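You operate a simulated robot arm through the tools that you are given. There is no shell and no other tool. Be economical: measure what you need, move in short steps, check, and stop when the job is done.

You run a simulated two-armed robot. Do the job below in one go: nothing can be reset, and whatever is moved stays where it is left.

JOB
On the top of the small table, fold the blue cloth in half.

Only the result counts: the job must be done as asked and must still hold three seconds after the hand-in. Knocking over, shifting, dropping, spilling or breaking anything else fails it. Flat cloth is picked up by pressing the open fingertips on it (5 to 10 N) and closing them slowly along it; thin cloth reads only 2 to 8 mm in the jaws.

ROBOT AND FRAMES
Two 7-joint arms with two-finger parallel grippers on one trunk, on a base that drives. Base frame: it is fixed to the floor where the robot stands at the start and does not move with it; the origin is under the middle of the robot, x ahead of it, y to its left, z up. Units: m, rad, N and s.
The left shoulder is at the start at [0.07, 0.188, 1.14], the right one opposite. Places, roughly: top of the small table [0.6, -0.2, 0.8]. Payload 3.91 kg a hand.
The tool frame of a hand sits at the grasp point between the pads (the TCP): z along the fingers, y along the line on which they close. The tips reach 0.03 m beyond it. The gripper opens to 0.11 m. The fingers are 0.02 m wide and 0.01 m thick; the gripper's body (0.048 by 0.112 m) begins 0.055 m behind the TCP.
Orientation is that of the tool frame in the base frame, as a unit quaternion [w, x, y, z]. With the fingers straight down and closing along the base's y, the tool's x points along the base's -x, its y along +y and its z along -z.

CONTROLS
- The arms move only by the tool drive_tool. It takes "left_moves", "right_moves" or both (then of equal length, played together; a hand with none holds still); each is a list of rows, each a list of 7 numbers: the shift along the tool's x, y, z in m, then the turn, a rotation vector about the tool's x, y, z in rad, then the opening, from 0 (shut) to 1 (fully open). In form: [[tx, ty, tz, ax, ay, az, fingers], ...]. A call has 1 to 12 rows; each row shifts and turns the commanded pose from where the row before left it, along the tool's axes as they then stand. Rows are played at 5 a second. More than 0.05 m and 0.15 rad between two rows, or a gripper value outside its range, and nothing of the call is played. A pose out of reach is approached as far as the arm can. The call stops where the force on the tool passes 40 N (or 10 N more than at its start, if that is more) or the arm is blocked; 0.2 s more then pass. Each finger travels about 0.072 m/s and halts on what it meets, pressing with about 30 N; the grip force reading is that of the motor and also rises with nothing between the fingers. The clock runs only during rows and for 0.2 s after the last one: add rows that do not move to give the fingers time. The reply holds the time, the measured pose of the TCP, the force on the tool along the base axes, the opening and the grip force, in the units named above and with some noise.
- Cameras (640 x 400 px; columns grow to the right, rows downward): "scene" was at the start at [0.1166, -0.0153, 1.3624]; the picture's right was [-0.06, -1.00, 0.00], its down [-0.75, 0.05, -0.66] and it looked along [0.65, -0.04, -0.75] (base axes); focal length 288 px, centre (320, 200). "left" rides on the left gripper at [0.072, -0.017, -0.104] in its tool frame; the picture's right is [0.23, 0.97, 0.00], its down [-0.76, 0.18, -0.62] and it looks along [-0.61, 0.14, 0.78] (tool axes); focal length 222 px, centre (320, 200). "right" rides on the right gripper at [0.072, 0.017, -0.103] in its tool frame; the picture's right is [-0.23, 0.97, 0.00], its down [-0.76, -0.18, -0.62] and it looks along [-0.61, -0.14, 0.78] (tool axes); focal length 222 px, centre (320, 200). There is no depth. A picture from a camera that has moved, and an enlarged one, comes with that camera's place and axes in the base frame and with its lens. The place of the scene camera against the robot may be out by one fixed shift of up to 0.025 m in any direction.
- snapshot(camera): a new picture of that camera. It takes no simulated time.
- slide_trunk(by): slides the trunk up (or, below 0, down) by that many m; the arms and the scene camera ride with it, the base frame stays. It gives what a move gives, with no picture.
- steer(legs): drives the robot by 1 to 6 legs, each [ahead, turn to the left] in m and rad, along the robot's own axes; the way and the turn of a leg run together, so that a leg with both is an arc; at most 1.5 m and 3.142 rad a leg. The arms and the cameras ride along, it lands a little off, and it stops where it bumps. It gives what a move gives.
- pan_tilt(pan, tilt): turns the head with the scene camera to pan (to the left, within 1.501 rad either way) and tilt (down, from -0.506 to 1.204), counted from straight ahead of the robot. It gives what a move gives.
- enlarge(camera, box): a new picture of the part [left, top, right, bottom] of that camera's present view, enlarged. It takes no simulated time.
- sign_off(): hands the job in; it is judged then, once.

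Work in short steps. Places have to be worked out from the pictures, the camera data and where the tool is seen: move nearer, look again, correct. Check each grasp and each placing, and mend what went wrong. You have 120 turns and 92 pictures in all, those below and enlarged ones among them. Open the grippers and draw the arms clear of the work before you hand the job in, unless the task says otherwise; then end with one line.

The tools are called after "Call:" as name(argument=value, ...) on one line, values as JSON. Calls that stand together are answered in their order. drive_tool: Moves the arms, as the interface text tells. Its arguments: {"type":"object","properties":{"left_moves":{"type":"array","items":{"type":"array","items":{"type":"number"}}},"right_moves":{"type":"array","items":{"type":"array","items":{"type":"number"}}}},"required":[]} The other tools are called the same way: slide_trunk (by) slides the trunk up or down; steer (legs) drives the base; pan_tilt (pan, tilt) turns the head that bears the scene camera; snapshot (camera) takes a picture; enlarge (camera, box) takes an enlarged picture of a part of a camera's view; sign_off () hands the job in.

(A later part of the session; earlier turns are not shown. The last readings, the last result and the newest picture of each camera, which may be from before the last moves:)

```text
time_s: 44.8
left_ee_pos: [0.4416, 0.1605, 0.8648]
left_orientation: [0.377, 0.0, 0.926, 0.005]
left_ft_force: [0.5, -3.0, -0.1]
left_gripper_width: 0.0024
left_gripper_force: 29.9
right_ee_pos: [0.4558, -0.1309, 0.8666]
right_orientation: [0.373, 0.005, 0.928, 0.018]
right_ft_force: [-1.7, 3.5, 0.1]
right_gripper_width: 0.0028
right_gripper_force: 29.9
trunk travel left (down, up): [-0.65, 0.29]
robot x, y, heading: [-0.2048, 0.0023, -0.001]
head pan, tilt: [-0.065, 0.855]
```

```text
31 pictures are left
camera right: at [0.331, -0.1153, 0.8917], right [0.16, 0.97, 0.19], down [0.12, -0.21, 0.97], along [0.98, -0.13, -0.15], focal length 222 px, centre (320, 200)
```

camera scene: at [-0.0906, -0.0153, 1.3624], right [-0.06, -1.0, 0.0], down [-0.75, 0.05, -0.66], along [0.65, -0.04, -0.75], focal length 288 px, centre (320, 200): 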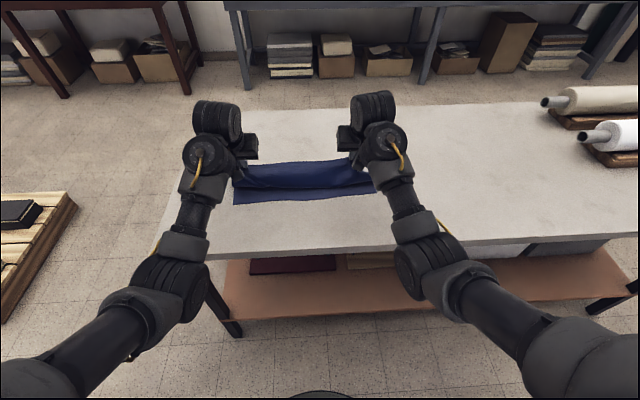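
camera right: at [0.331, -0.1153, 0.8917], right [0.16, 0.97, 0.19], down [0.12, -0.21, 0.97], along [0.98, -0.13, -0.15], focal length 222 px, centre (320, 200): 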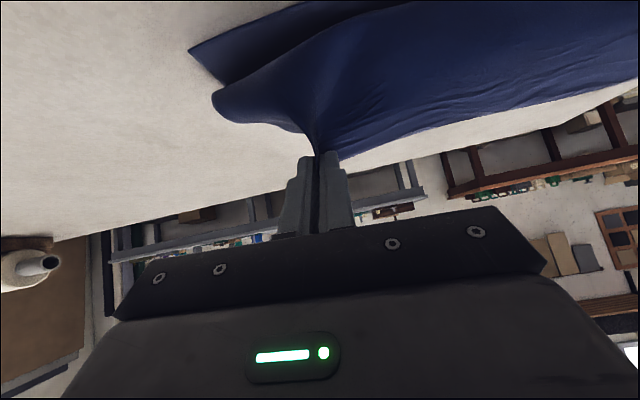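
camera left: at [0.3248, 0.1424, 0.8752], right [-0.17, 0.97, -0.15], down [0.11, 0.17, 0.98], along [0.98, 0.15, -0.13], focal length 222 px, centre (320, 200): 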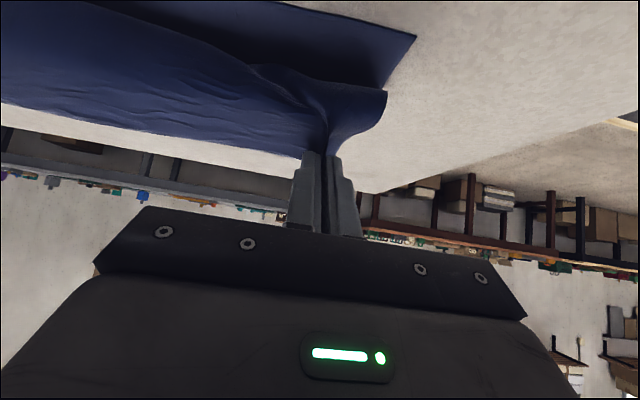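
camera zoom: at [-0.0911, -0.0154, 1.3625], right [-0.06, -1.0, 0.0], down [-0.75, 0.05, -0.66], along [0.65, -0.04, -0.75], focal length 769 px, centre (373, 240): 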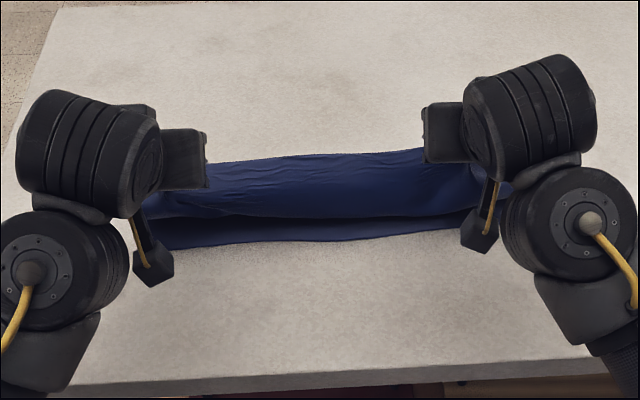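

A bend still forms at the tips because the fingers aren't turned far enough. There is clearance at this height, so I'll rotate the hands to about 1.3 rad, which makes the cloth leave the tips nearly straight down.

Call:
drive_tool(left_moves=[[0.0036, 0, -0.0021, 0, -0.106, 0, 0], [0.0033, 0, -0.0024, 0, -0.106, 0, 0], [0.0031, 0, -0.0028, 0, -0.106, 0, 0], [0.0027, 0, -0.0031, 0, -0.106, 0, 0], [0.0024, 0, -0.0034, 0, -0.106, 0, 0], [0, 0, 0, 0, 0, 0, 0]], right_moves=[[0.0036, 0, -0.0021, 0, -0.106, 0, 0], [0.0033, 0, -0.0024, 0, -0.106, 0, 0], [0.0031, 0, -0.0028, 0, -0.106, 0, 0], [0.0027, 0, -0.0031, 0, -0.106, 0, 0], [0.0024, 0, -0.0034, 0, -0.106, 0, 0], [0, 0, 0, 0, 0, 0, 0]])

Call:
enlarge(camera="scene", box=[180, 110, 420, 260])

Call:
snapshot(camera="left")

```text
time_s: 46.2
left_ee_pos: [0.4236, 0.16, 0.8573]
left_orientation: [0.606, 0.0, 0.795, 0.006]
left_ft_force: [0.1, -4.6, 0.2]
left_gripper_width: 0.0023
left_gripper_force: 30.2
right_ee_pos: [0.4345, -0.1316, 0.8615]
right_orientation: [0.604, 0.009, 0.797, 0.017]
right_ft_force: [-0.3, 3.7, 0.7]
right_gripper_width: 0.0025
right_gripper_force: 29.3
trunk travel left (down, up): [-0.65, 0.29]
robot x, y, heading: [-0.2061, -0.0008, -0.002]
head pan, tilt: [-0.065, 0.855]
```

```text
2.67 times, centred on (300, 185) of scene
camera zoom: at [-0.0904, -0.0154, 1.3624], right [-0.06, -1.0, 0.0], down [-0.75, 0.05, -0.66], along [0.65, -0.04, -0.76], focal length 769 px, centre (373, 240)
```

zoom: 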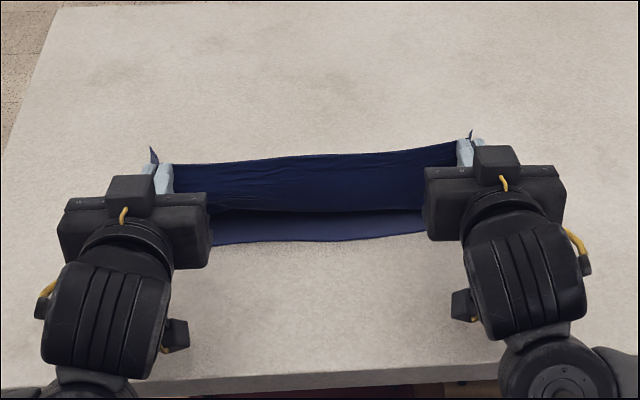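

```text
29 pictures are left
camera left: at [0.3029, 0.1432, 0.8163], right [-0.06, 0.98, -0.21], down [-0.4, 0.17, 0.9], along [0.91, 0.14, 0.38], focal length 222 px, centre (320, 200)
```

left: 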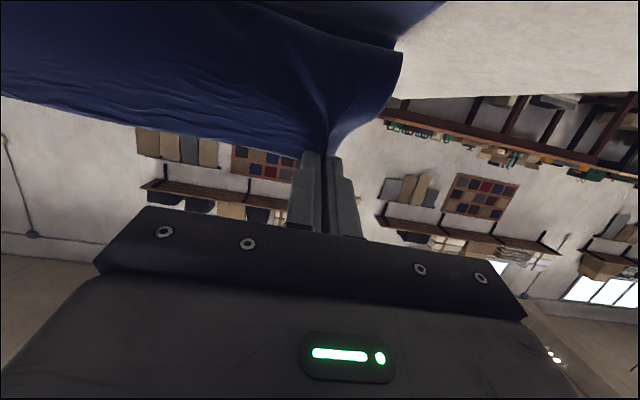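

The hands are nearly horizontal and the flap now runs down from the tips with its edge up. I'll lower 3 cm while drawing back slightly to keep it stretched toward the near edge.

Call:
drive_tool(left_moves=[[0.0107, 0, -0.0012, 0, 0, 0, 0], [0.0107, 0, -0.0012, 0, 0, 0, 0], [0.0107, 0, -0.0012, 0, 0, 0, 0], [0, 0, 0, 0, 0, 0, 0]], right_moves=[[0.0107, 0, -0.0012, 0, 0, 0, 0], [0.0107, 0, -0.0012, 0, 0, 0, 0], [0.0107, 0, -0.0012, 0, 0, 0, 0], [0, 0, 0, 0, 0, 0, 0]])

Call:
enlarge(camera="scene", box=[180, 110, 420, 260])

Call:
snapshot(camera="left")

```text
time_s: 47.2
left_ee_pos: [0.4119, 0.1607, 0.8297]
left_orientation: [0.606, 0.001, 0.795, 0.005]
left_ft_force: [-0.6, -3.1, 0.2]
left_gripper_width: 0.0023
left_gripper_force: 29.8
right_ee_pos: [0.4211, -0.1285, 0.8305]
right_orientation: [0.603, 0.009, 0.798, 0.017]
right_ft_force: [0.1, 3.3, -0.4]
right_gripper_width: 0.002
right_gripper_force: 30.2
trunk travel left (down, up): [-0.65, 0.29]
robot x, y, heading: [-0.206, 0.0007, 0.005]
head pan, tilt: [-0.065, 0.855]
```

```text
2.67 times, centred on (300, 185) of scene
camera zoom: at [-0.0905, -0.0154, 1.3624], right [-0.06, -1.0, 0.0], down [-0.75, 0.05, -0.66], along [0.65, -0.04, -0.76], focal length 769 px, centre (373, 240)
```

zoom: 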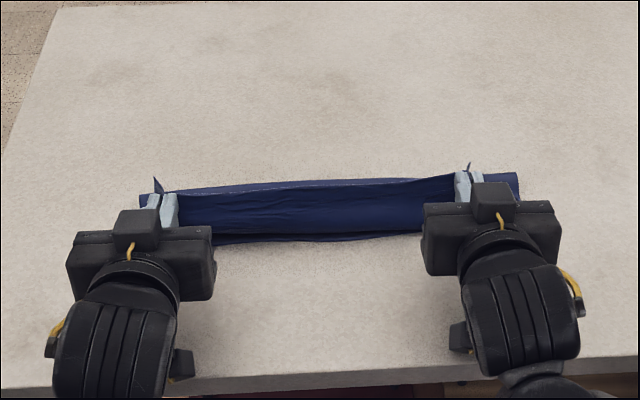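

```text
27 pictures are left
camera left: at [0.2922, 0.1431, 0.7872], right [-0.07, 0.98, -0.21], down [-0.4, 0.17, 0.9], along [0.91, 0.14, 0.38], focal length 222 px, centre (320, 200)
```

left: 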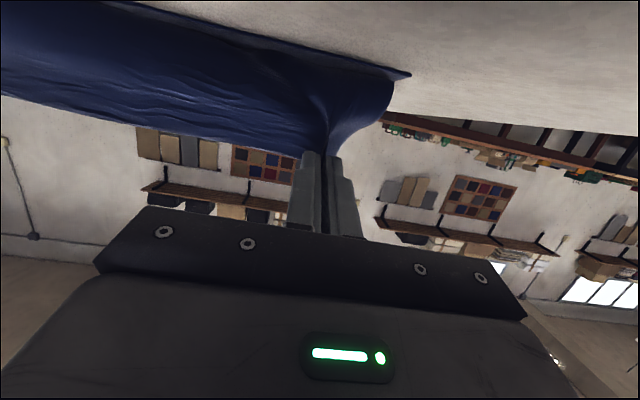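

The crease has crept back to about x = 0.51. The hands can now work at this steeper tilt, so I'll take the flap up and forward past upright to set the crease further out, then return on a taut arc.

Call:
drive_tool(left_moves=[[-0.0181, 0, 0.0209, 0, 0, 0, 0], [-0.0181, 0, 0.0209, 0, 0, 0, 0], [-0.0181, 0, 0.0209, 0, 0, 0, 0], [-0.0181, 0, 0.0209, 0, 0, 0, 0], [0.0012, 0, 0.0237, 0, 0, 0, 0], [0.0012, 0, 0.0237, 0, 0, 0, 0], [0, 0, 0, 0, 0, 0, 0], [0, 0, 0, 0, 0, 0, 0]], right_moves=[[-0.0181, 0, 0.0209, 0, 0, 0, 0], [-0.0181, 0, 0.0209, 0, 0, 0, 0], [-0.0181, 0, 0.0209, 0, 0, 0, 0], [-0.0181, 0, 0.0209, 0, 0, 0, 0], [0.0012, 0, 0.0237, 0, 0, 0, 0], [0.0012, 0, 0.0237, 0, 0, 0, 0], [0, 0, 0, 0, 0, 0, 0], [0, 0, 0, 0, 0, 0, 0]])

Call:
enlarge(camera="scene", box=[180, 110, 420, 260])

```text
time_s: 49.0
left_ee_pos: [0.5578, 0.1624, 0.8621]
left_orientation: [0.606, 0.002, 0.795, 0.004]
left_ft_force: [0.2, -4.2, 0.1]
left_gripper_width: 0.0024
left_gripper_force: 29.7
right_ee_pos: [0.5659, -0.1297, 0.8611]
right_orientation: [0.603, 0.009, 0.797, 0.017]
right_ft_force: [-0.3, 5.6, -0.6]
right_gripper_width: 0.0026
right_gripper_force: 30.6
trunk travel left (down, up): [-0.65, 0.29]
robot x, y, heading: [-0.2033, 0.0011, 0.004]
head pan, tilt: [-0.065, 0.855]
```

```text
2.67 times, centred on (300, 185) of scene
camera zoom: at [-0.0902, -0.0154, 1.3624], right [-0.06, -1.0, 0.0], down [-0.75, 0.05, -0.66], along [0.65, -0.04, -0.76], focal length 769 px, centre (373, 240)
```

zoom: 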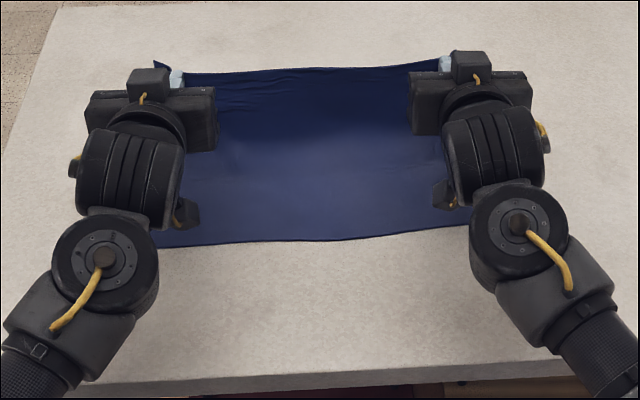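

The lower layer is flat again and the crease is at about 0.55. I'll return on a taut arc around x = 0.5375 to a 45° lean.

Call:
drive_tool(left_moves=[[0.0006, 0, -0.0258, 0, -0.025, 0, 0], [0.001, 0, -0.0256, 0, -0.025, 0, 0], [0.007, 0, -0.0189, 0, -0.025, 0, 0], [0.0081, 0, -0.0168, 0, -0.025, 0, 0], [0.0127, 0, -0.0161, 0, -0.025, 0, 0], [0.0168, 0, -0.0137, 0, -0.025, 0, 0]], right_moves=[[0.0006, 0, -0.0258, 0, -0.025, 0, 0], [0.001, 0, -0.0256, 0, -0.025, 0, 0], [0.007, 0, -0.0189, 0, -0.025, 0, 0], [0.0081, 0, -0.0168, 0, -0.025, 0, 0], [0.0127, 0, -0.0161, 0, -0.025, 0, 0], [0.0168, 0, -0.0137, 0, -0.025, 0, 0]])

Call:
enlarge(camera="scene", box=[180, 110, 420, 260])

```text
time_s: 50.4
left_ee_pos: [0.434, 0.1608, 0.848]
left_orientation: [0.668, 0.0, 0.744, 0.005]
left_ft_force: [9.5, -1.5, 19.8]
left_gripper_width: 0.0021
left_gripper_force: 30.6
right_ee_pos: [0.4454, -0.1316, 0.846]
right_orientation: [0.662, 0.011, 0.749, 0.016]
right_ft_force: [-2.7, 2.6, 6.4]
right_gripper_width: 0.0025
right_gripper_force: 30.1
trunk travel left (down, up): [-0.65, 0.29]
robot x, y, heading: [-0.2039, 0.0008, -0.0]
head pan, tilt: [-0.065, 0.855]
```

```text
2.67 times, centred on (300, 185) of scene
camera zoom: at [-0.0924, -0.0158, 1.3633], right [-0.06, -1.0, 0.0], down [-0.75, 0.05, -0.66], along [0.66, -0.04, -0.75], focal length 769 px, centre (373, 240)
```

zoom: 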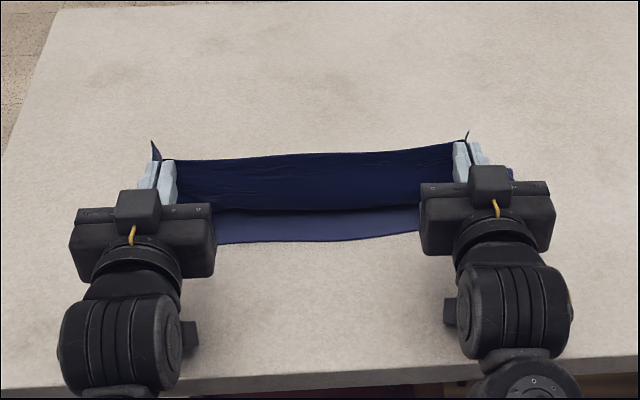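

The left hand's underside is touching the table (20 N), so I'll ease the tilt back and draw the tips back about 2 cm to stretch the flap. Then I'll open the fingers wide so the edge swings free, and back off.

Call:
drive_tool(left_moves=[[0.001, 0, -0.0091, 0, 0.05, 0, 0], [0.004, 0, -0.0091, 0, 0.05, 0, 0], [0, 0, 0, 0, 0, 0, 0.6], [0, 0, 0, 0, 0, 0, 0.6], [0, 0, -0.01, 0, 0, 0, 0.6], [0, 0, -0.02, 0, 0, 0, 0.6], [0, 0, -0.03, 0, 0, 0, 0.6]], right_moves=[[0.001, 0, -0.0091, 0, 0.05, 0, 0], [0.004, 0, -0.0091, 0, 0.05, 0, 0], [0, 0, 0, 0, 0, 0, 0.6], [0, 0, 0, 0, 0, 0, 0.6], [0, 0, -0.01, 0, 0, 0, 0.6], [0, 0, -0.02, 0, 0, 0, 0.6], [0, 0, -0.03, 0, 0, 0, 0.6]])

Call:
enlarge(camera="scene", box=[180, 110, 420, 260])

```text
time_s: 52.0
left_ee_pos: [0.3536, 0.1593, 0.8544]
left_orientation: [0.627, 0.001, 0.779, 0.005]
left_ft_force: [-0.1, -0.4, 0.0]
left_gripper_width: 0.0661
left_gripper_force: 0.0
right_ee_pos: [0.3653, -0.1283, 0.8557]
right_orientation: [0.624, 0.009, 0.781, 0.016]
right_ft_force: [-0.2, -0.8, -0.2]
right_gripper_width: 0.0658
right_gripper_force: 0.0
trunk travel left (down, up): [-0.65, 0.29]
robot x, y, heading: [-0.2085, 0.0027, 0.005]
head pan, tilt: [-0.065, 0.855]
```

```text
2.67 times, centred on (300, 185) of scene
camera zoom: at [-0.0933, -0.0154, 1.3627], right [-0.06, -1.0, 0.0], down [-0.75, 0.05, -0.66], along [0.66, -0.04, -0.75], focal length 769 px, centre (373, 240)
```

zoom: 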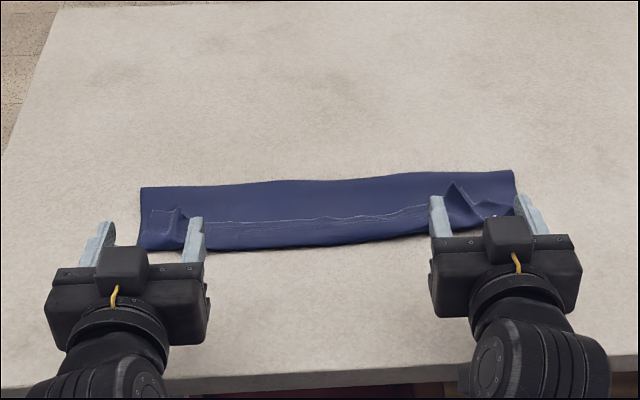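

The flap fell with a smaller hem and ridges standing at both ends. I'll raise the hands straight up and look closely.

Call:
drive_tool(left_moves=[[-0.0293, 0, -0.0063, 0, 0, 0, 0.6], [-0.0293, 0.01, -0.0063, 0, 0, 0, 0.6]], right_moves=[[-0.0293, 0, -0.0063, 0, 0, 0, 0.6], [-0.0293, -0.01, -0.0063, 0, 0, 0, 0.6]])

Call:
enlarge(camera="scene", box=[220, 160, 320, 222])

Call:
enlarge(camera="scene", box=[290, 155, 390, 217])

```text
time_s: 52.6
left_ee_pos: [0.3553, 0.1708, 0.9124]
left_orientation: [0.625, 0.002, 0.781, 0.005]
left_ft_force: [0.2, -0.5, 0.3]
left_gripper_width: 0.0661
left_gripper_force: 0.1
right_ee_pos: [0.367, -0.1461, 0.9077]
right_orientation: [0.619, 0.006, 0.785, 0.01]
right_ft_force: [0.4, 0.4, 0.3]
right_gripper_width: 0.0659
right_gripper_force: 0.0
trunk travel left (down, up): [-0.65, 0.29]
robot x, y, heading: [-0.203, -0.0059, -0.002]
head pan, tilt: [-0.065, 0.855]
```

```text
6.40 times, centred on (270, 191) of scene
camera zoom: at [-0.0902, -0.0159, 1.3623], right [-0.06, -1.0, 0.0], down [-0.75, 0.05, -0.66], along [0.65, -0.04, -0.76], focal length 1845 px, centre (640, 258)
```

zoom: 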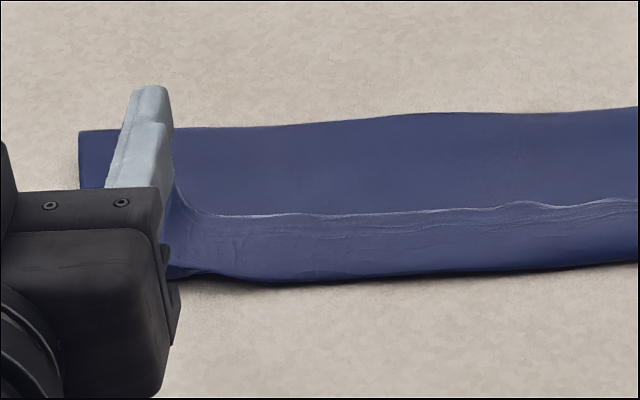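

```text
6.40 times, centred on (340, 186) of scene
camera zoom: at [-0.0902, -0.0159, 1.3623], right [-0.06, -1.0, 0.0], down [-0.75, 0.05, -0.66], along [0.65, -0.04, -0.76], focal length 1845 px, centre (192, 290)
```

zoom: 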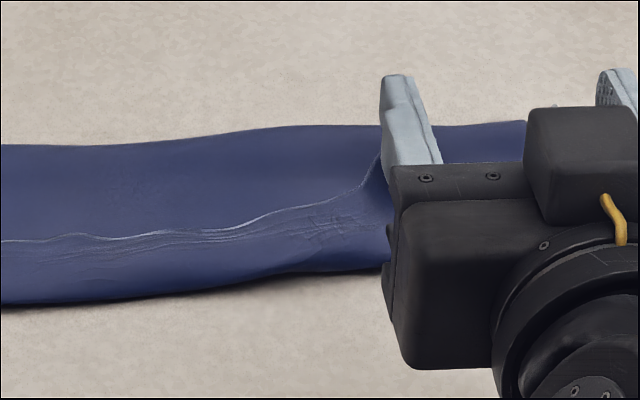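

The hem equals roughly the tip height at release plus the grip inset (about 4 cm). The remedy is to grip right at the edge, pull the slack out past the near edge, and lower the tips fully before releasing. I'll bring the hands back over the ridges.

Call:
drive_tool(left_moves=[[0.0001, -0.0013, 0.0184, 0, 0.11, 0, 0.4], [-0.0019, -0.0013, 0.0184, 0, 0.11, 0, 0.4], [-0.0039, -0.0013, 0.0181, 0, 0.11, 0, 0.4], [-0.0059, -0.0013, 0.0175, 0, 0.11, 0, 0.4], [-0.0077, -0.0013, 0.0167, 0, 0.11, 0, 0.4], [-0.0095, -0.0013, 0.0158, 0, 0.11, 0, 0.4], [0.0066, 0, 0.0055, 0, 0.067, 0, 0.4], [0.0062, 0, 0.006, 0, 0.067, 0, 0.4], [0.0059, 0, 0.0064, 0, 0.067, 0, 0.4], [0.0054, 0, 0.0067, 0, 0.067, 0, 0.4], [0.0049, 0, 0.0071, 0, 0.067, 0, 0.4], [0.0045, 0, 0.0074, 0, 0.067, 0, 0.4]], right_moves=[[0.0001, 0.002, 0.0184, 0, 0.11, 0, 0.4], [-0.0019, 0.002, 0.0184, 0, 0.11, 0, 0.4], [-0.0039, 0.002, 0.0181, 0, 0.11, 0, 0.4], [-0.0059, 0.002, 0.0175, 0, 0.11, 0, 0.4], [-0.0077, 0.002, 0.0167, 0, 0.11, 0, 0.4], [-0.0095, 0.002, 0.0158, 0, 0.11, 0, 0.4], [0.0066, 0, 0.0055, 0, 0.067, 0, 0.4], [0.0062, 0, 0.006, 0, 0.067, 0, 0.4], [0.0059, 0, 0.0064, 0, 0.067, 0, 0.4], [0.0054, 0, 0.0067, 0, 0.067, 0, 0.4], [0.0049, 0, 0.0071, 0, 0.067, 0, 0.4], [0.0045, 0, 0.0074, 0, 0.067, 0, 0.4]])

Call:
snapshot(camera="left")

Call:
snapshot(camera="right")

```text
time_s: 53.3
left_ee_pos: [0.3939, 0.2227, 0.8852]
left_orientation: [0.52, 0.016, 0.851, 0.071]
left_ft_force: [0.2, 0.5, -0.4]
left_gripper_width: 0.044
left_gripper_force: 0.0
right_ee_pos: [0.4112, -0.2019, 0.8858]
right_orientation: [0.521, -0.007, 0.852, -0.059]
right_ft_force: [0.8, 0.8, -0.7]
right_gripper_width: 0.0439
right_gripper_force: 0.0
trunk travel left (down, up): [-0.65, 0.29]
robot x, y, heading: [-0.2053, -0.002, -0.003]
head pan, tilt: [-0.065, 0.855]
stopped in row 3 (right hand): the arm was blocked; the commanded pose is now the measured one
```

```text
21 pictures are left
camera left: at [0.2698, 0.2014, 0.8656], right [-0.15, 0.99, -0.07], down [-0.21, 0.03, 0.98], along [0.97, 0.16, 0.2], focal length 222 px, centre (320, 200)
```

left: 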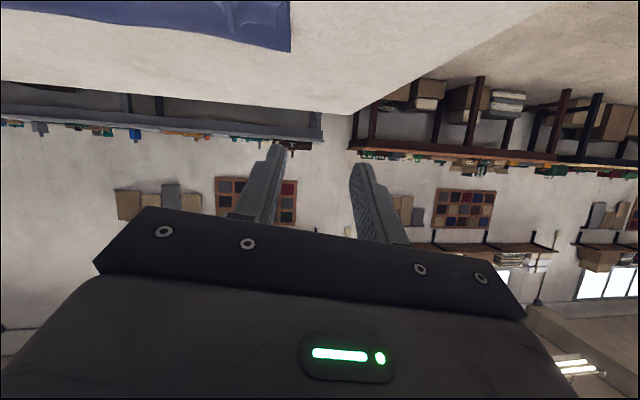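

```text
20 pictures are left
camera right: at [0.2868, -0.1807, 0.867], right [0.15, 0.98, 0.1], down [-0.21, -0.06, 0.97], along [0.96, -0.17, 0.2], focal length 222 px, centre (320, 200)
```

right: 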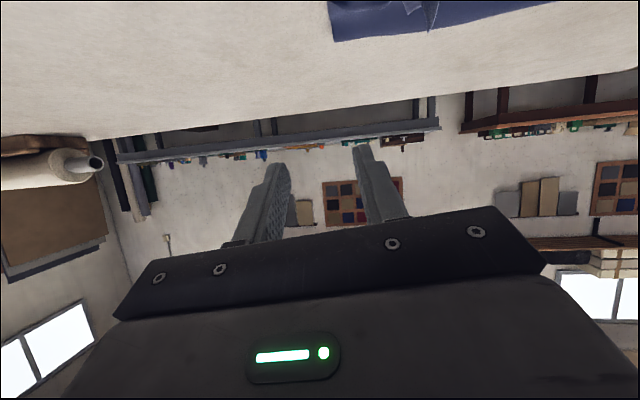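

The arms were blocked and swung outward a little. I'll take one scene view to see what is limiting them.

Call:
snapshot(camera="scene")

```text
19 pictures are left
camera scene: at [-0.0895, -0.015, 1.3623], right [-0.06, -1.0, 0.0], down [-0.75, 0.05, -0.66], along [0.65, -0.04, -0.76], focal length 288 px, centre (320, 200)
```

scene: 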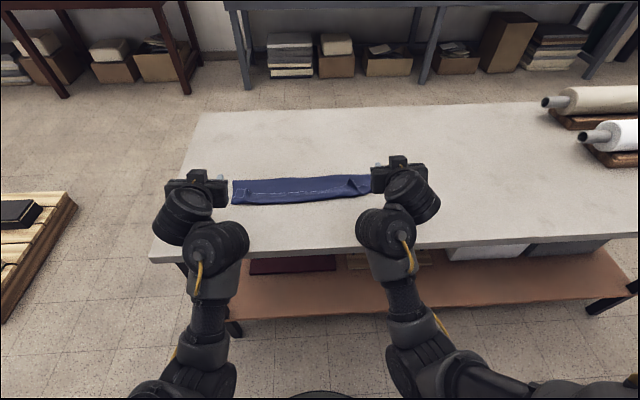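

The elbows are folded low beneath the hands, which limits the wrists. I'll raise the trunk 0.2 m so the arms reach down from above instead.

Call:
slide_trunk(by=0.2)

Call:
drive_tool(left_moves=[[0, 0, 0.01, 0.035, 0.05, -0.034, 0.4], [0, -0.01, 0.01, 0.035, 0.08, -0.034, 0.4], [0, -0.01, 0.01, 0.035, 0.08, -0.034, 0.4], [0, -0.01, 0.01, 0, 0.1, 0, 0.4], [0, -0.01, 0.01, 0, 0.1, 0, 0.4]], right_moves=[[0, 0, 0.01, -0.031, 0.05, 0.024, 0.4], [0, 0.01, 0.01, -0.031, 0.08, 0.024, 0.4], [0, 0.01, 0.01, -0.031, 0.08, 0.024, 0.4], [0, 0.01, 0.01, 0, 0.1, 0, 0.4], [0, 0.01, 0.01, 0, 0.1, 0, 0.4]])

```text
time_s: 55.5
left_ee_pos: [0.3923, 0.2215, 1.0857]
left_orientation: [0.521, 0.015, 0.85, 0.071]
left_ft_force: [0.6, -0.3, 0.4]
left_gripper_width: 0.0441
left_gripper_force: 0.0
right_ee_pos: [0.4102, -0.203, 1.0862]
right_orientation: [0.522, -0.007, 0.851, -0.059]
right_ft_force: [0.3, -0.5, 0.5]
right_gripper_width: 0.044
right_gripper_force: 0.1
trunk travel left (down, up): [-0.85, 0.09]
robot x, y, heading: [-0.2049, -0.0006, 0.0]
head pan, tilt: [-0.065, 0.855]
```

```text
time_s: 56.7
left_ee_pos: [0.4262, 0.2647, 1.0445]
left_orientation: [0.385, -0.019, 0.92, 0.067]
left_ft_force: [-0.4, 0.5, -0.7]
left_gripper_width: 0.0441
left_gripper_force: 0.1
left hand out of reach, approached as far as the arm can: row 4, 5
right_ee_pos: [0.4518, -0.1667, 1.0576]
right_orientation: [0.341, 0.005, 0.94, -0.002]
right_ft_force: [-0.2, 0.1, -0.2]
right_gripper_width: 0.0439
right_gripper_force: 0.0
trunk travel left (down, up): [-0.85, 0.09]
robot x, y, heading: [-0.2084, 0.0007, 0.006]
head pan, tilt: [-0.065, 0.855]
stopped in row 5 (left hand): the arm was blocked; the commanded pose is now the measured one
```

The right is fine, but the left is still folded too tightly. I'll bring both lower and forward, where the raised shoulders give room.

Call:
drive_tool(left_moves=[[0.0086, -0.005, 0.0226, 0, 0, 0, 0.4], [0.0086, -0.01, 0.0226, 0, 0, 0, 0.4], [0.0086, -0.015, 0.0226, 0, 0, 0, 0.4], [0.0086, -0.015, 0.0226, 0, 0, 0, 0.4], [0, 0, 0, 0, 0, 0, 0.4]], right_moves=[[0.0064, 0.005, 0.0233, 0, 0, 0, 0.4], [0.0064, 0.005, 0.0233, 0, 0, 0, 0.4], [0.0064, 0.01, 0.0233, 0, 0, 0, 0.4], [0.0064, 0.01, 0.0233, 0, 0, 0, 0.4], [0, 0, 0, 0, 0, 0, 0.4]])

```text
time_s: 57.9
left_ee_pos: [0.4843, 0.2658, 0.9713]
left_orientation: [0.399, -0.025, 0.912, 0.09]
left_ft_force: [-0.3, 0.5, 0.4]
left_gripper_width: 0.044
left_gripper_force: 0.1
right_ee_pos: [0.4901, -0.1377, 0.9707]
right_orientation: [0.341, 0.006, 0.94, -0.001]
right_ft_force: [-0.5, 0.4, 0.3]
right_gripper_width: 0.0439
right_gripper_force: 0.1
trunk travel left (down, up): [-0.85, 0.09]
robot x, y, heading: [-0.2055, -0.0037, 0.004]
head pan, tilt: [-0.065, 0.855]
```

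The left hand is rolled slightly and lagging in y. I'll correct its roll, then check.

Call:
drive_tool(left_moves=[[0, 0, 0, 0.06, 0, -0.009, 0.4], [0, 0, 0, 0.06, 0, -0.009, 0.4], [0, 0, 0, 0.06, 0, -0.009, 0.4], [0, -0.02, 0, 0, 0, 0, 0.4], [0, -0.02, 0, 0, 0, 0, 0.4], [0, 0, 0, 0, 0, 0, 0.4]])

```text
time_s: 59.3
left_ee_pos: [0.484, 0.2361, 0.9719]
left_orientation: [0.4, -0.002, 0.916, 0.011]
left_ft_force: [0.4, 0.9, 0.1]
left_gripper_width: 0.0442
left_gripper_force: 0.1
right_ee_pos: [0.4911, -0.1372, 0.9696]
right_orientation: [0.341, 0.006, 0.94, -0.001]
right_ft_force: [-0.3, 0.0, 0.2]
right_gripper_width: 0.0436
right_gripper_force: 0.1
trunk travel left (down, up): [-0.85, 0.09]
robot x, y, heading: [-0.2029, -0.0005, 0.002]
head pan, tilt: [-0.065, 0.855]
```

Left is aligned now. I'll move both above the ridges, turning the fingers down.

Call:
drive_tool(left_moves=[[0.0155, -0.0127, 0.0076, 0, 0.1, 0, 0.4], [0.0146, -0.0127, 0.0091, 0, 0.1, 0, 0.4], [0.0137, -0.0127, 0.0105, 0, 0.1, 0, 0.4], [0.0125, -0.0127, 0.0118, 0, 0.1, 0, 0.4], [0.0113, -0.0127, 0.013, 0, 0.1, 0, 0.4], [0.0099, -0.0127, 0.0141, 0, 0.1, 0, 0.4], [0, 0, 0, 0, 0, 0, 0.4]], right_moves=[[0.0133, 0.0006, 0.0104, 0, 0.08, 0, 0.4], [0.0124, 0.0006, 0.0114, 0, 0.08, 0, 0.4], [0.0115, 0.0006, 0.0124, 0, 0.08, 0, 0.4], [0.0105, 0.0006, 0.0132, 0, 0.08, 0, 0.4], [0.0094, 0.0006, 0.014, 0, 0.08, 0, 0.4], [0.0082, 0.0006, 0.0147, 0, 0.08, 0, 0.4], [0, 0, 0, 0, 0, 0, 0.4]])

```text
time_s: 60.9
left_ee_pos: [0.4335, 0.1121, 0.8574]
left_orientation: [0.093, 0.011, 0.995, -0.02]
left_ft_force: [-0.2, 0.0, 0.7]
left_gripper_width: 0.0442
left_gripper_force: 0.0
right_ee_pos: [0.4696, -0.1319, 0.8709]
right_orientation: [0.108, 0.006, 0.994, 0.001]
right_ft_force: [-0.3, -0.7, 0.1]
right_gripper_width: 0.044
right_gripper_force: 0.0
trunk travel left (down, up): [-0.85, 0.09]
robot x, y, heading: [-0.2067, 0.0024, 0.005]
head pan, tilt: [-0.065, 0.855]
```

The arms are in a good posture now. The left overshot in y, so I'll correct it and look at both.

Call:
drive_tool(left_moves=[[-0.012, 0.024, -0.003, -0.021, 0, -0.009, 0.4], [-0.012, 0.024, -0.003, -0.021, 0, -0.009, 0.4], [0, 0, 0, 0, 0, 0, 0.4]])

Call:
snapshot(camera="left")

Call:
snapshot(camera="right")

```text
time_s: 61.7
left_ee_pos: [0.4575, 0.1581, 0.866]
left_orientation: [0.094, -0.001, 0.996, 0.0]
left_ft_force: [-0.1, -0.5, -0.2]
left_gripper_width: 0.0439
left_gripper_force: 0.1
right_ee_pos: [0.4702, -0.1325, 0.8707]
right_orientation: [0.108, 0.006, 0.994, 0.002]
right_ft_force: [0.7, 0.7, -0.3]
right_gripper_width: 0.0439
right_gripper_force: 0.0
trunk travel left (down, up): [-0.85, 0.09]
robot x, y, heading: [-0.2085, 0.0007, 0.0]
head pan, tilt: [-0.065, 0.855]
```

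```text
18 pictures are left
camera left: at [0.3665, 0.1419, 0.9546], right [-0.22, 0.97, -0.04], down [0.63, 0.18, 0.75], along [0.74, 0.14, -0.65], focal length 222 px, centre (320, 200)
```

left: 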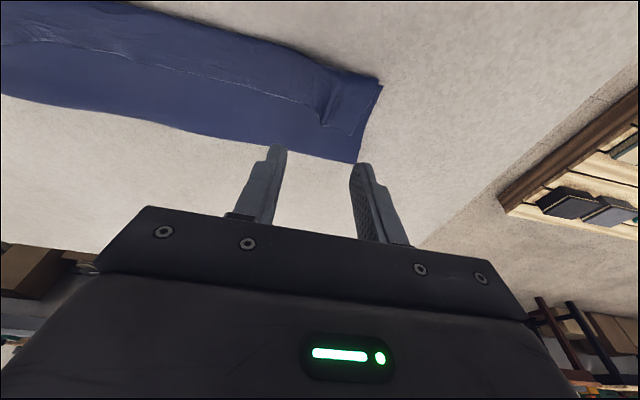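

```text
17 pictures are left
camera right: at [0.3773, -0.1146, 0.9566], right [0.23, 0.97, 0.05], down [0.61, -0.19, 0.77], along [0.76, -0.15, -0.63], focal length 222 px, centre (320, 200)
```

right: 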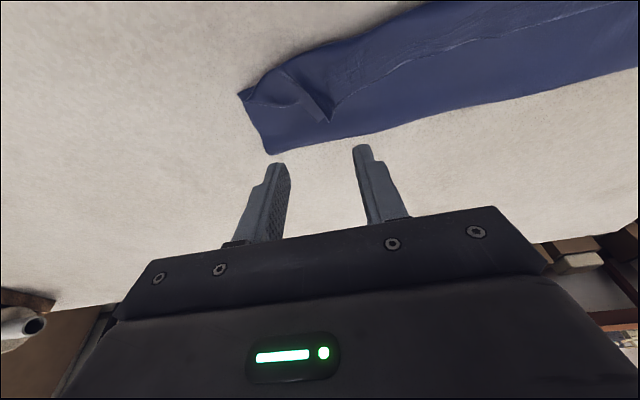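

The left hem edge is at (0.470, 0.159) and the right tuft tip at (0.492, -0.125). I'll lower over both, gripping right at the edge, and close slowly.

Call:
drive_tool(left_moves=[[0.0033, 0, 0.0226, 0, 0, 0, 0.4], [0.0033, 0, 0.0226, 0, 0, 0, 0.4], [0.0033, 0, 0.0226, 0, 0, 0, 0.4], [0, 0, 0, 0, 0, 0, 0.4], [0, 0, 0, 0, 0, 0, 0.33], [0, 0, 0, 0, 0, 0, 0.27], [0, 0, 0, 0, 0, 0, 0.21], [0, 0, 0, 0, 0, 0, 0.15], [0, 0, 0, 0, 0, 0, 0.09], [0, 0, 0, 0, 0, 0, 0.03], [0, 0, 0, 0, 0, 0, 0], [0, 0, 0, 0, 0, 0, 0]], right_moves=[[0.0016, 0.002, 0.0245, 0, 0, 0, 0.4], [0.0016, 0.002, 0.0245, 0, 0, 0, 0.4], [0.0016, 0.002, 0.0235, 0, 0, 0, 0.4], [0, 0, 0, 0, 0, 0, 0.4], [0, 0, 0, 0, 0, 0, 0.33], [0, 0, 0, 0, 0, 0, 0.27], [0, 0, 0, 0, 0, 0, 0.21], [0, 0, 0, 0, 0, 0, 0.15], [0, 0, 0, 0, 0, 0, 0.09], [0, 0, 0, 0, 0, 0, 0.03], [0, 0, 0, 0, 0, 0, 0], [0, 0, 0, 0, 0, 0, 0]])

```text
time_s: 64.3
left_ee_pos: [0.4613, 0.1597, 0.7959]
left_orientation: [0.094, -0.002, 0.996, 0.0]
left_ft_force: [-0.8, 0.2, 0.5]
left_gripper_width: 0.0022
left_gripper_force: 30.1
right_ee_pos: [0.4819, -0.1261, 0.7992]
right_orientation: [0.108, 0.005, 0.994, 0.0]
right_ft_force: [0.6, 0.0, -0.7]
right_gripper_width: 0.0023
right_gripper_force: 29.7
trunk travel left (down, up): [-0.85, 0.09]
robot x, y, heading: [-0.207, 0.0018, 0.002]
head pan, tilt: [-0.065, 0.855]
```

Both are gripped at the edge (2.2 and 2.3 mm). I'll lift up and forward to stand the flap upright again.

Call:
drive_tool(left_moves=[[-0.0165, 0, -0.0223, 0, 0, 0, 0], [-0.0204, 0, -0.0215, 0, 0, 0, 0], [-0.0234, 0, -0.0159, 0, 0, 0, 0], [-0.025, 0, -0.0135, 0, 0, 0, 0], [-0.0249, 0, -0.0074, 0, 0, 0, 0], [0, 0, 0, 0, 0, 0, 0]], right_moves=[[-0.0165, 0, -0.0223, 0, 0, 0, 0], [-0.0204, 0, -0.0215, 0, 0, 0, 0], [-0.0234, 0, -0.0159, 0, 0, 0, 0], [-0.0191, 0, -0.0146, 0, 0, 0, 0], [-0.018, 0, -0.0088, 0, 0, 0, 0], [0, 0, 0, 0, 0, 0, 0]])

Call:
enlarge(camera="scene", box=[160, 140, 440, 315])

```text
time_s: 65.7
left_ee_pos: [0.5324, 0.1637, 0.9047]
left_orientation: [0.094, -0.001, 0.996, -0.001]
left_ft_force: [0.3, -1.2, -0.7]
left_gripper_width: 0.002
left_gripper_force: 30.1
left hand out of reach, approached as far as the arm can: row 4, 5
right_ee_pos: [0.5322, -0.1279, 0.9017]
right_orientation: [0.108, 0.006, 0.994, 0.001]
right_ft_force: [0.1, 0.3, 0.2]
right_gripper_width: 0.0024
right_gripper_force: 29.9
right hand out of reach, approached as far as the arm can: row 3, 4, 5
trunk travel left (down, up): [-0.85, 0.09]
robot x, y, heading: [-0.207, 0.0002, 0.002]
head pan, tilt: [-0.065, 0.855]
```

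```text
2.29 times, centred on (300, 228) of scene
camera zoom: at [-0.0903, -0.015, 1.5624], right [-0.06, -1.0, 0.0], down [-0.75, 0.05, -0.66], along [0.65, -0.04, -0.76], focal length 659 px, centre (366, 137)
```

zoom: 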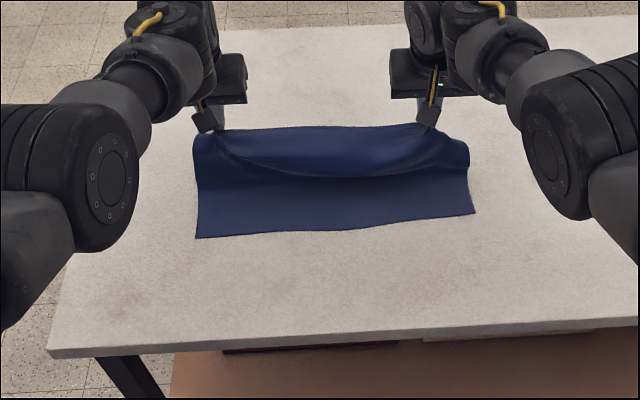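

The elbows are out again and the flap stands upright, with the crease computed at about 0.538 on the left and 0.557 on the right, right at the middle. I'll come down on a taut arc toward the near edge, first half.

Call:
drive_tool(left_moves=[[0.0199, 0, -0.013, 0, 0, 0, 0], [0.0189, 0, -0.0026, 0, 0, 0, 0], [0.0198, 0, 0.0023, 0, 0, 0, 0], [0.0215, 0, 0.006, 0, 0, 0, 0], [0.0221, 0, 0.009, 0, 0, 0, 0], [0.0175, 0, 0.0119, 0, 0, 0, 0], [0.0175, 0, 0.0119, 0, 0, 0, 0]], right_moves=[[0.0279, 0, -0.0084, 0, 0, 0, 0], [0.0159, 0, -0.002, 0, 0, 0, 0], [0.0168, 0, 0.0029, 0, 0, 0, 0], [0.0183, 0, 0.0067, 0, 0, 0, 0], [0.0189, 0, 0.0096, 0, 0, 0, 0], [0.0151, 0, 0.0124, 0, 0, 0, 0], [0.0151, 0, 0.0124, 0, 0, 0, 0]])

Call:
enlarge(camera="scene", box=[160, 140, 440, 315])

```text
time_s: 67.3
left_ee_pos: [0.4019, 0.1626, 0.8542]
left_orientation: [0.094, 0.0, 0.996, 0.0]
left_ft_force: [1.0, -4.4, -1.1]
left_gripper_width: 0.0019
left_gripper_force: 30.3
right_ee_pos: [0.4432, -0.1286, 0.8397]
right_orientation: [0.108, 0.006, 0.994, 0.001]
right_ft_force: [-0.7, 3.7, 0.1]
right_gripper_width: 0.0025
right_gripper_force: 29.6
right hand out of reach, approached as far as the arm can: row 1
trunk travel left (down, up): [-0.85, 0.09]
robot x, y, heading: [-0.2075, 0.0035, -0.001]
head pan, tilt: [-0.065, 0.855]
```

```text
2.29 times, centred on (300, 228) of scene
camera zoom: at [-0.0917, -0.0157, 1.5626], right [-0.06, -1.0, 0.0], down [-0.75, 0.05, -0.66], along [0.66, -0.04, -0.75], focal length 659 px, centre (366, 137)
```

zoom: 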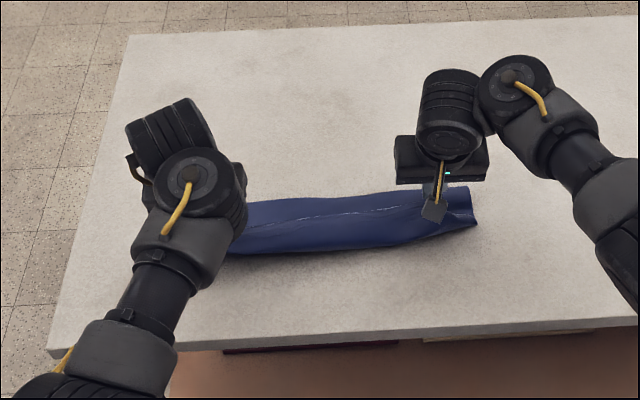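

The left hand went about 3 cm further than planned and pulled its crease back to about 0.52. I'll go back to upright to reset it, then repeat the descent with the corrected start.

Call:
drive_tool(left_moves=[[-0.0278, 0, -0.015, 0, 0, 0, 0], [-0.0269, 0, -0.0101, 0, 0, 0, 0], [-0.0259, 0, -0.0052, 0, 0, 0, 0], [-0.0241, 0, 0.0046, 0, 0, 0, 0], [-0.0241, 0, 0.0046, 0, 0, 0, 0], [0, 0, 0, 0, 0, 0, 0], [0, 0, 0, 0, 0, 0, 0]], right_moves=[[-0.0196, 0, -0.0166, 0, 0, 0, 0], [-0.0192, 0, -0.0146, 0, 0, 0, 0], [-0.0185, 0, -0.0107, 0, 0, 0, 0], [-0.0169, 0, -0.0028, 0, 0, 0, 0], [-0.0162, 0, 0.0011, 0, 0, 0, 0], [0, 0, 0, 0, 0, 0, 0], [0, 0, 0, 0, 0, 0, 0]])

```text
time_s: 68.9
left_ee_pos: [0.5249, 0.16, 0.8979]
left_orientation: [0.095, -0.001, 0.995, -0.001]
left_ft_force: [-0.4, -0.7, -0.2]
left_gripper_width: 0.002
left_gripper_force: 29.7
right_ee_pos: [0.524, -0.1293, 0.9013]
right_orientation: [0.108, 0.007, 0.994, -0.001]
right_ft_force: [0.1, 1.7, 0.0]
right_gripper_width: 0.0025
right_gripper_force: 29.8
trunk travel left (down, up): [-0.85, 0.09]
robot x, y, heading: [-0.2118, -0.0004, 0.002]
head pan, tilt: [-0.065, 0.855]
```

Both are back upright at tip x of about 0.53 with no reach problem. Now the measured descent to just above the near edge.

Call:
drive_tool(left_moves=[[0.0159, 0, -0.002, 0, 0, 0, 0], [0.0159, 0, -0.002, 0, 0, 0, 0], [0.0162, 0, 0.0051, 0, 0, 0, 0], [0.0162, 0, 0.0051, 0, 0, 0, 0], [0.0147, 0, 0.0099, 0, 0, 0, 0], [0.0147, 0, 0.0099, 0, 0, 0, 0], [0.01, 0, 0.0119, 0, 0, 0, 0], [0.01, 0, 0.0119, 0, 0, 0, 0], [0.0063, 0, 0.0115, 0, 0, 0, 0], [0.0063, 0, 0.0115, 0, 0, 0, 0]], right_moves=[[0.0127, 0, -0.0017, 0, 0, 0, 0], [0.0127, 0, -0.0017, 0, 0, 0, 0], [0.0136, 0, 0.0062, 0, 0, 0, 0], [0.0136, 0, 0.0062, 0, 0, 0, 0], [0.0124, 0, 0.0101, 0, 0, 0, 0], [0.0124, 0, 0.0101, 0, 0, 0, 0], [0.0087, 0, 0.0119, 0, 0, 0, 0], [0.0087, 0, 0.0119, 0, 0, 0, 0], [0.006, 0, 0.0125, 0, 0, 0, 0], [0.006, 0, 0.0125, 0, 0, 0, 0]])

Call:
snapshot(camera="left")

Call:
snapshot(camera="right")

```text
time_s: 71.1
left_ee_pos: [0.414, 0.1612, 0.802]
left_orientation: [0.095, 0.001, 0.995, -0.002]
left_ft_force: [-0.3, -3.3, -0.7]
left_gripper_width: 0.0023
left_gripper_force: 29.7
right_ee_pos: [0.4377, -0.1282, 0.8031]
right_orientation: [0.109, 0.006, 0.994, -0.001]
right_ft_force: [0.3, 2.5, 0.1]
right_gripper_width: 0.002
right_gripper_force: 30.5
trunk travel left (down, up): [-0.85, 0.09]
robot x, y, heading: [-0.2082, -0.002, -0.001]
head pan, tilt: [-0.065, 0.855]
```

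```text
14 pictures are left
camera left: at [0.3225, 0.1451, 0.8907], right [-0.22, 0.97, -0.05], down [0.63, 0.18, 0.76], along [0.74, 0.14, -0.65], focal length 222 px, centre (320, 200)
```

left: 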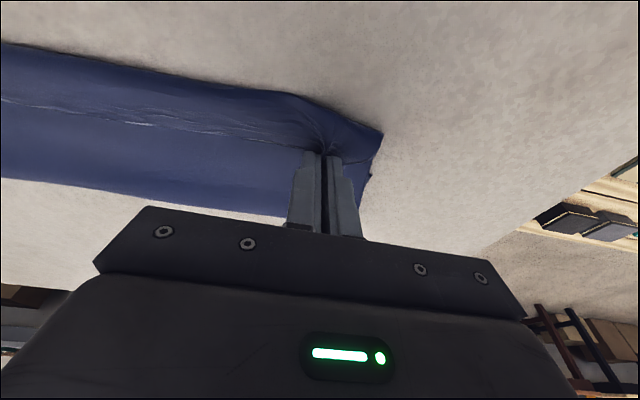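

```text
13 pictures are left
camera right: at [0.3438, -0.1103, 0.8893], right [0.23, 0.97, 0.05], down [0.61, -0.19, 0.77], along [0.76, -0.15, -0.63], focal length 222 px, centre (320, 200)
```

right: 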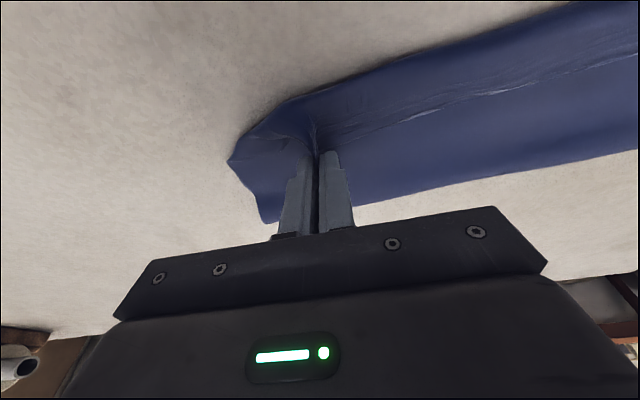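

Even so, the reversed pinch makes the flap bulge, overhang the near edge and keep a hem. A better grip pinches the edge like a sheet, with the fingers closing along x, so the cloth leaves straight along the fingers. I'll unfold the flap back to the far side first: lift upright, then drive forward a little.

Call:
drive_tool(left_moves=[[-0.0171, 0, -0.0252, 0, 0, 0, 0], [-0.0206, 0, -0.0225, 0, 0, 0, 0], [-0.0234, 0, -0.0159, 0, 0, 0, 0], [-0.0219, 0, -0.008, 0, 0, 0, 0], [-0.0218, 0, -0.0019, 0, 0, 0, 0], [-0.0214, 0, 0, 0, 0, 0, 0], [0, 0, 0, 0, 0, 0, 0]], right_moves=[[-0.0157, 0, -0.0252, 0, 0, 0, 0], [-0.0182, 0, -0.0226, 0, 0, 0, 0], [-0.0199, 0, -0.0161, 0, 0, 0, 0], [-0.0192, 0, -0.0081, 0, 0, 0, 0], [-0.0179, 0, -0.0022, 0, 0, 0, 0], [-0.0175, 0, -0.0003, 0, 0, 0, 0], [0, 0, 0, 0, 0, 0, 0]])

Call:
steer(legs=[[0.085, 0]])

```text
time_s: 72.7
left_ee_pos: [0.5225, 0.1613, 0.899]
left_orientation: [0.095, -0.002, 0.995, -0.001]
left_ft_force: [-0.3, -0.8, 0.6]
left_gripper_width: 0.0023
left_gripper_force: 30.0
right_ee_pos: [0.5276, -0.1298, 0.8989]
right_orientation: [0.109, 0.007, 0.994, 0.0]
right_ft_force: [-0.6, 1.3, 0.0]
right_gripper_width: 0.0026
right_gripper_force: 29.7
trunk travel left (down, up): [-0.85, 0.09]
robot x, y, heading: [-0.2065, -0.0008, 0.004]
head pan, tilt: [-0.065, 0.855]
```

```text
time_s: 74.3
left_ee_pos: [0.602, 0.1607, 0.893]
left_orientation: [0.088, 0.001, 0.996, -0.001]
left_ft_force: [-0.2, -0.6, -0.5]
left_gripper_width: 0.002
left_gripper_force: 30.1
right_ee_pos: [0.6138, -0.1273, 0.8979]
right_orientation: [0.111, 0.005, 0.994, -0.002]
right_ft_force: [0.6, 0.1, -1.1]
right_gripper_width: 0.0025
right_gripper_force: 29.7
trunk travel left (down, up): [-0.85, 0.09]
robot x, y, heading: [-0.1194, -0.0022, 0.007]
head pan, tilt: [-0.065, 0.855]
stopped in leg 1: the robot was blocked; the commanded pose is now the measured one
```

The flap edge is at about x = 0.61. I'll lower it outward to lay the cloth flat, open the fingers and lift.

Call:
drive_tool(left_moves=[[-0.0033, 0, 0.0244, 0, 0, 0, 0], [-0.0033, 0, 0.0244, 0, 0, 0, 0], [-0.0033, 0, 0.0244, 0, 0, 0, 0], [-0.0033, 0, 0.0244, 0, 0, 0, 0], [-0.005, 0.004, 0, 0, 0, 0, 0], [0, 0, 0, 0, 0, 0, 0.2], [0, 0, 0, 0, 0, 0, 0.4], [0, 0, 0, 0, 0, 0, 0.4], [0, 0, -0.03, 0, 0, 0, 0.4], [0, 0, -0.04, 0, 0, 0, 0.4], [0.02, 0, -0.04, 0, 0, 0, 0.4]], right_moves=[[-0.0026, 0, 0.0252, 0, 0, 0, 0], [-0.0026, 0, 0.0252, 0, 0, 0, 0], [-0.0026, 0, 0.0252, 0, 0, 0, 0], [-0.0026, 0, 0.0252, 0, 0, 0, 0], [-0.005, -0.004, 0, 0, 0, 0, 0], [0, 0, 0, 0, 0, 0, 0.2], [0, 0, 0, 0, 0, 0, 0.4], [0, 0, 0, 0, 0, 0, 0.4], [0, 0, -0.03, 0, 0, 0, 0.4], [0, 0, -0.04, 0, 0, 0, 0.4], [0.02, 0, -0.04, 0, 0, 0, 0.4]])

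Call:
enlarge(camera="scene", box=[120, 100, 520, 350])

```text
time_s: 76.7
left_ee_pos: [0.5548, 0.1673, 0.9549]
left_orientation: [0.092, 0.001, 0.996, -0.003]
left_ft_force: [0.4, 1.2, 1.8]
left_gripper_width: 0.044
left_gripper_force: 0.1
left hand out of reach, approached as far as the arm can: row 2, 3, 4, 5
right_ee_pos: [0.5483, -0.132, 0.9484]
right_orientation: [0.115, 0.006, 0.993, -0.003]
right_ft_force: [-0.9, 1.2, 1.1]
right_gripper_width: 0.0439
right_gripper_force: 0.0
right hand out of reach, approached as far as the arm can: row 1, 2, 3, 4, 5
trunk travel left (down, up): [-0.85, 0.09]
robot x, y, heading: [-0.1258, 0.0017, -0.002]
head pan, tilt: [-0.065, 0.855]
```

```text
1.60 times, centred on (320, 225) of scene
camera zoom: at [-0.0083, -0.0123, 1.5628], right [-0.06, -1.0, 0.0], down [-0.75, 0.05, -0.66], along [0.66, -0.04, -0.75], focal length 461 px, centre (320, 160)
```

zoom: 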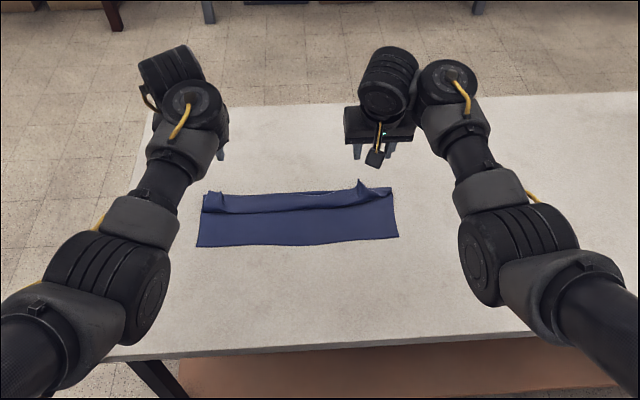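

The raised trunk shortened the reach, so the flap was only partly laid out. I'll go back to the starting stance: raise the hands, lower the trunk 0.2 m, then drive forward.

Call:
drive_tool(left_moves=[[-0.0075, 0.022, -0.0393, 0, 0, 0, 0.4], [-0.0075, 0.022, -0.0393, 0, 0, 0, 0.4], [-0.0075, 0.022, -0.0393, 0, 0, 0, 0.4], [-0.0075, 0.022, -0.0393, 0, 0, 0, 0.4], [-0.0075, 0.022, -0.0393, 0, 0, 0, 0.4], [0, 0, 0, 0, 0, 0, 0.4]], right_moves=[[-0.0075, -0.025, -0.0393, 0, 0, 0, 0.4], [-0.0075, -0.025, -0.0393, 0, 0, 0, 0.4], [-0.0075, -0.025, -0.0393, 0, 0, 0, 0.4], [-0.0075, -0.025, -0.0393, 0, 0, 0, 0.4], [-0.0075, -0.025, -0.0393, 0, 0, 0, 0.4], [0, 0, 0, 0, 0, 0, 0.4]])

```text
time_s: 77.2
left_ee_pos: [0.5615, 0.1975, 1.0057]
left_orientation: [0.102, 0.007, 0.995, 0.003]
left_ft_force: [28.0, -2.4, -37.4]
left_gripper_width: 0.0441
left_gripper_force: 0.0
right_ee_pos: [0.5473, -0.161, 0.9994]
right_orientation: [0.116, 0.005, 0.993, -0.003]
right_ft_force: [-0.2, -0.3, 0.3]
right_gripper_width: 0.0439
right_gripper_force: 0.1
trunk travel left (down, up): [-0.85, 0.09]
robot x, y, heading: [-0.1258, 0.0009, -0.005]
head pan, tilt: [-0.065, 0.855]
stopped in row 2 (left hand): the force on the tool passed its limit (the readings are from after the stop); the commanded pose is now the measured one
```

The left wrist is over-flexed again. I'll let both hands tilt forward while rising.

Call:
drive_tool(left_moves=[[0, 0, 0, 0, -0.1, 0, 0.4], [0, 0, 0, 0, -0.1, 0, 0.4], [-0.006, 0.01, -0.015, 0, -0.1, 0, 0.4], [-0.008, 0.01, -0.015, 0, -0.1, 0, 0.4], [-0.016, 0.01, -0.025, 0, -0.1, 0, 0.4], [-0.02, 0.01, -0.025, 0, -0.1, 0, 0.4], [-0.022, 0.01, -0.022, 0, -0.05, 0, 0.4], [-0.022, 0.01, -0.022, 0, -0.05, 0, 0.4]], right_moves=[[0, 0, 0, 0, 0, 0, 0.4], [0, 0, 0, 0, 0, 0, 0.4], [-0.004, -0.01, -0.02, 0, 0, 0, 0.4], [-0.004, -0.01, -0.02, 0, 0, 0, 0.4], [-0.006, -0.015, -0.03, 0, 0, 0, 0.4], [-0.006, -0.015, -0.03, 0, 0, 0, 0.4], [-0.006, -0.015, -0.03, 0, 0, 0, 0.4], [-0.006, -0.015, -0.03, 0, 0, 0, 0.4]])

```text
time_s: 78.5
left_ee_pos: [0.5596, 0.2264, 1.0761]
left_orientation: [0.357, 0.009, 0.934, 0.001]
left_ft_force: [-0.3, 0.2, 0.4]
left_gripper_width: 0.0439
left_gripper_force: 0.1
right_ee_pos: [0.5479, -0.2016, 1.0774]
right_orientation: [0.126, 0.015, 0.992, -0.006]
right_ft_force: [8.7, 16.7, -10.8]
right_gripper_width: 0.0441
right_gripper_force: 0.1
right hand out of reach, approached as far as the arm can: row 6
trunk travel left (down, up): [-0.85, 0.09]
robot x, y, heading: [-0.1216, 0.0013, 0.003]
head pan, tilt: [-0.065, 0.855]
stopped in row 6 (right hand): the force on the tool passed its limit (the readings are from after the stop); the commanded pose is now the measured one
```

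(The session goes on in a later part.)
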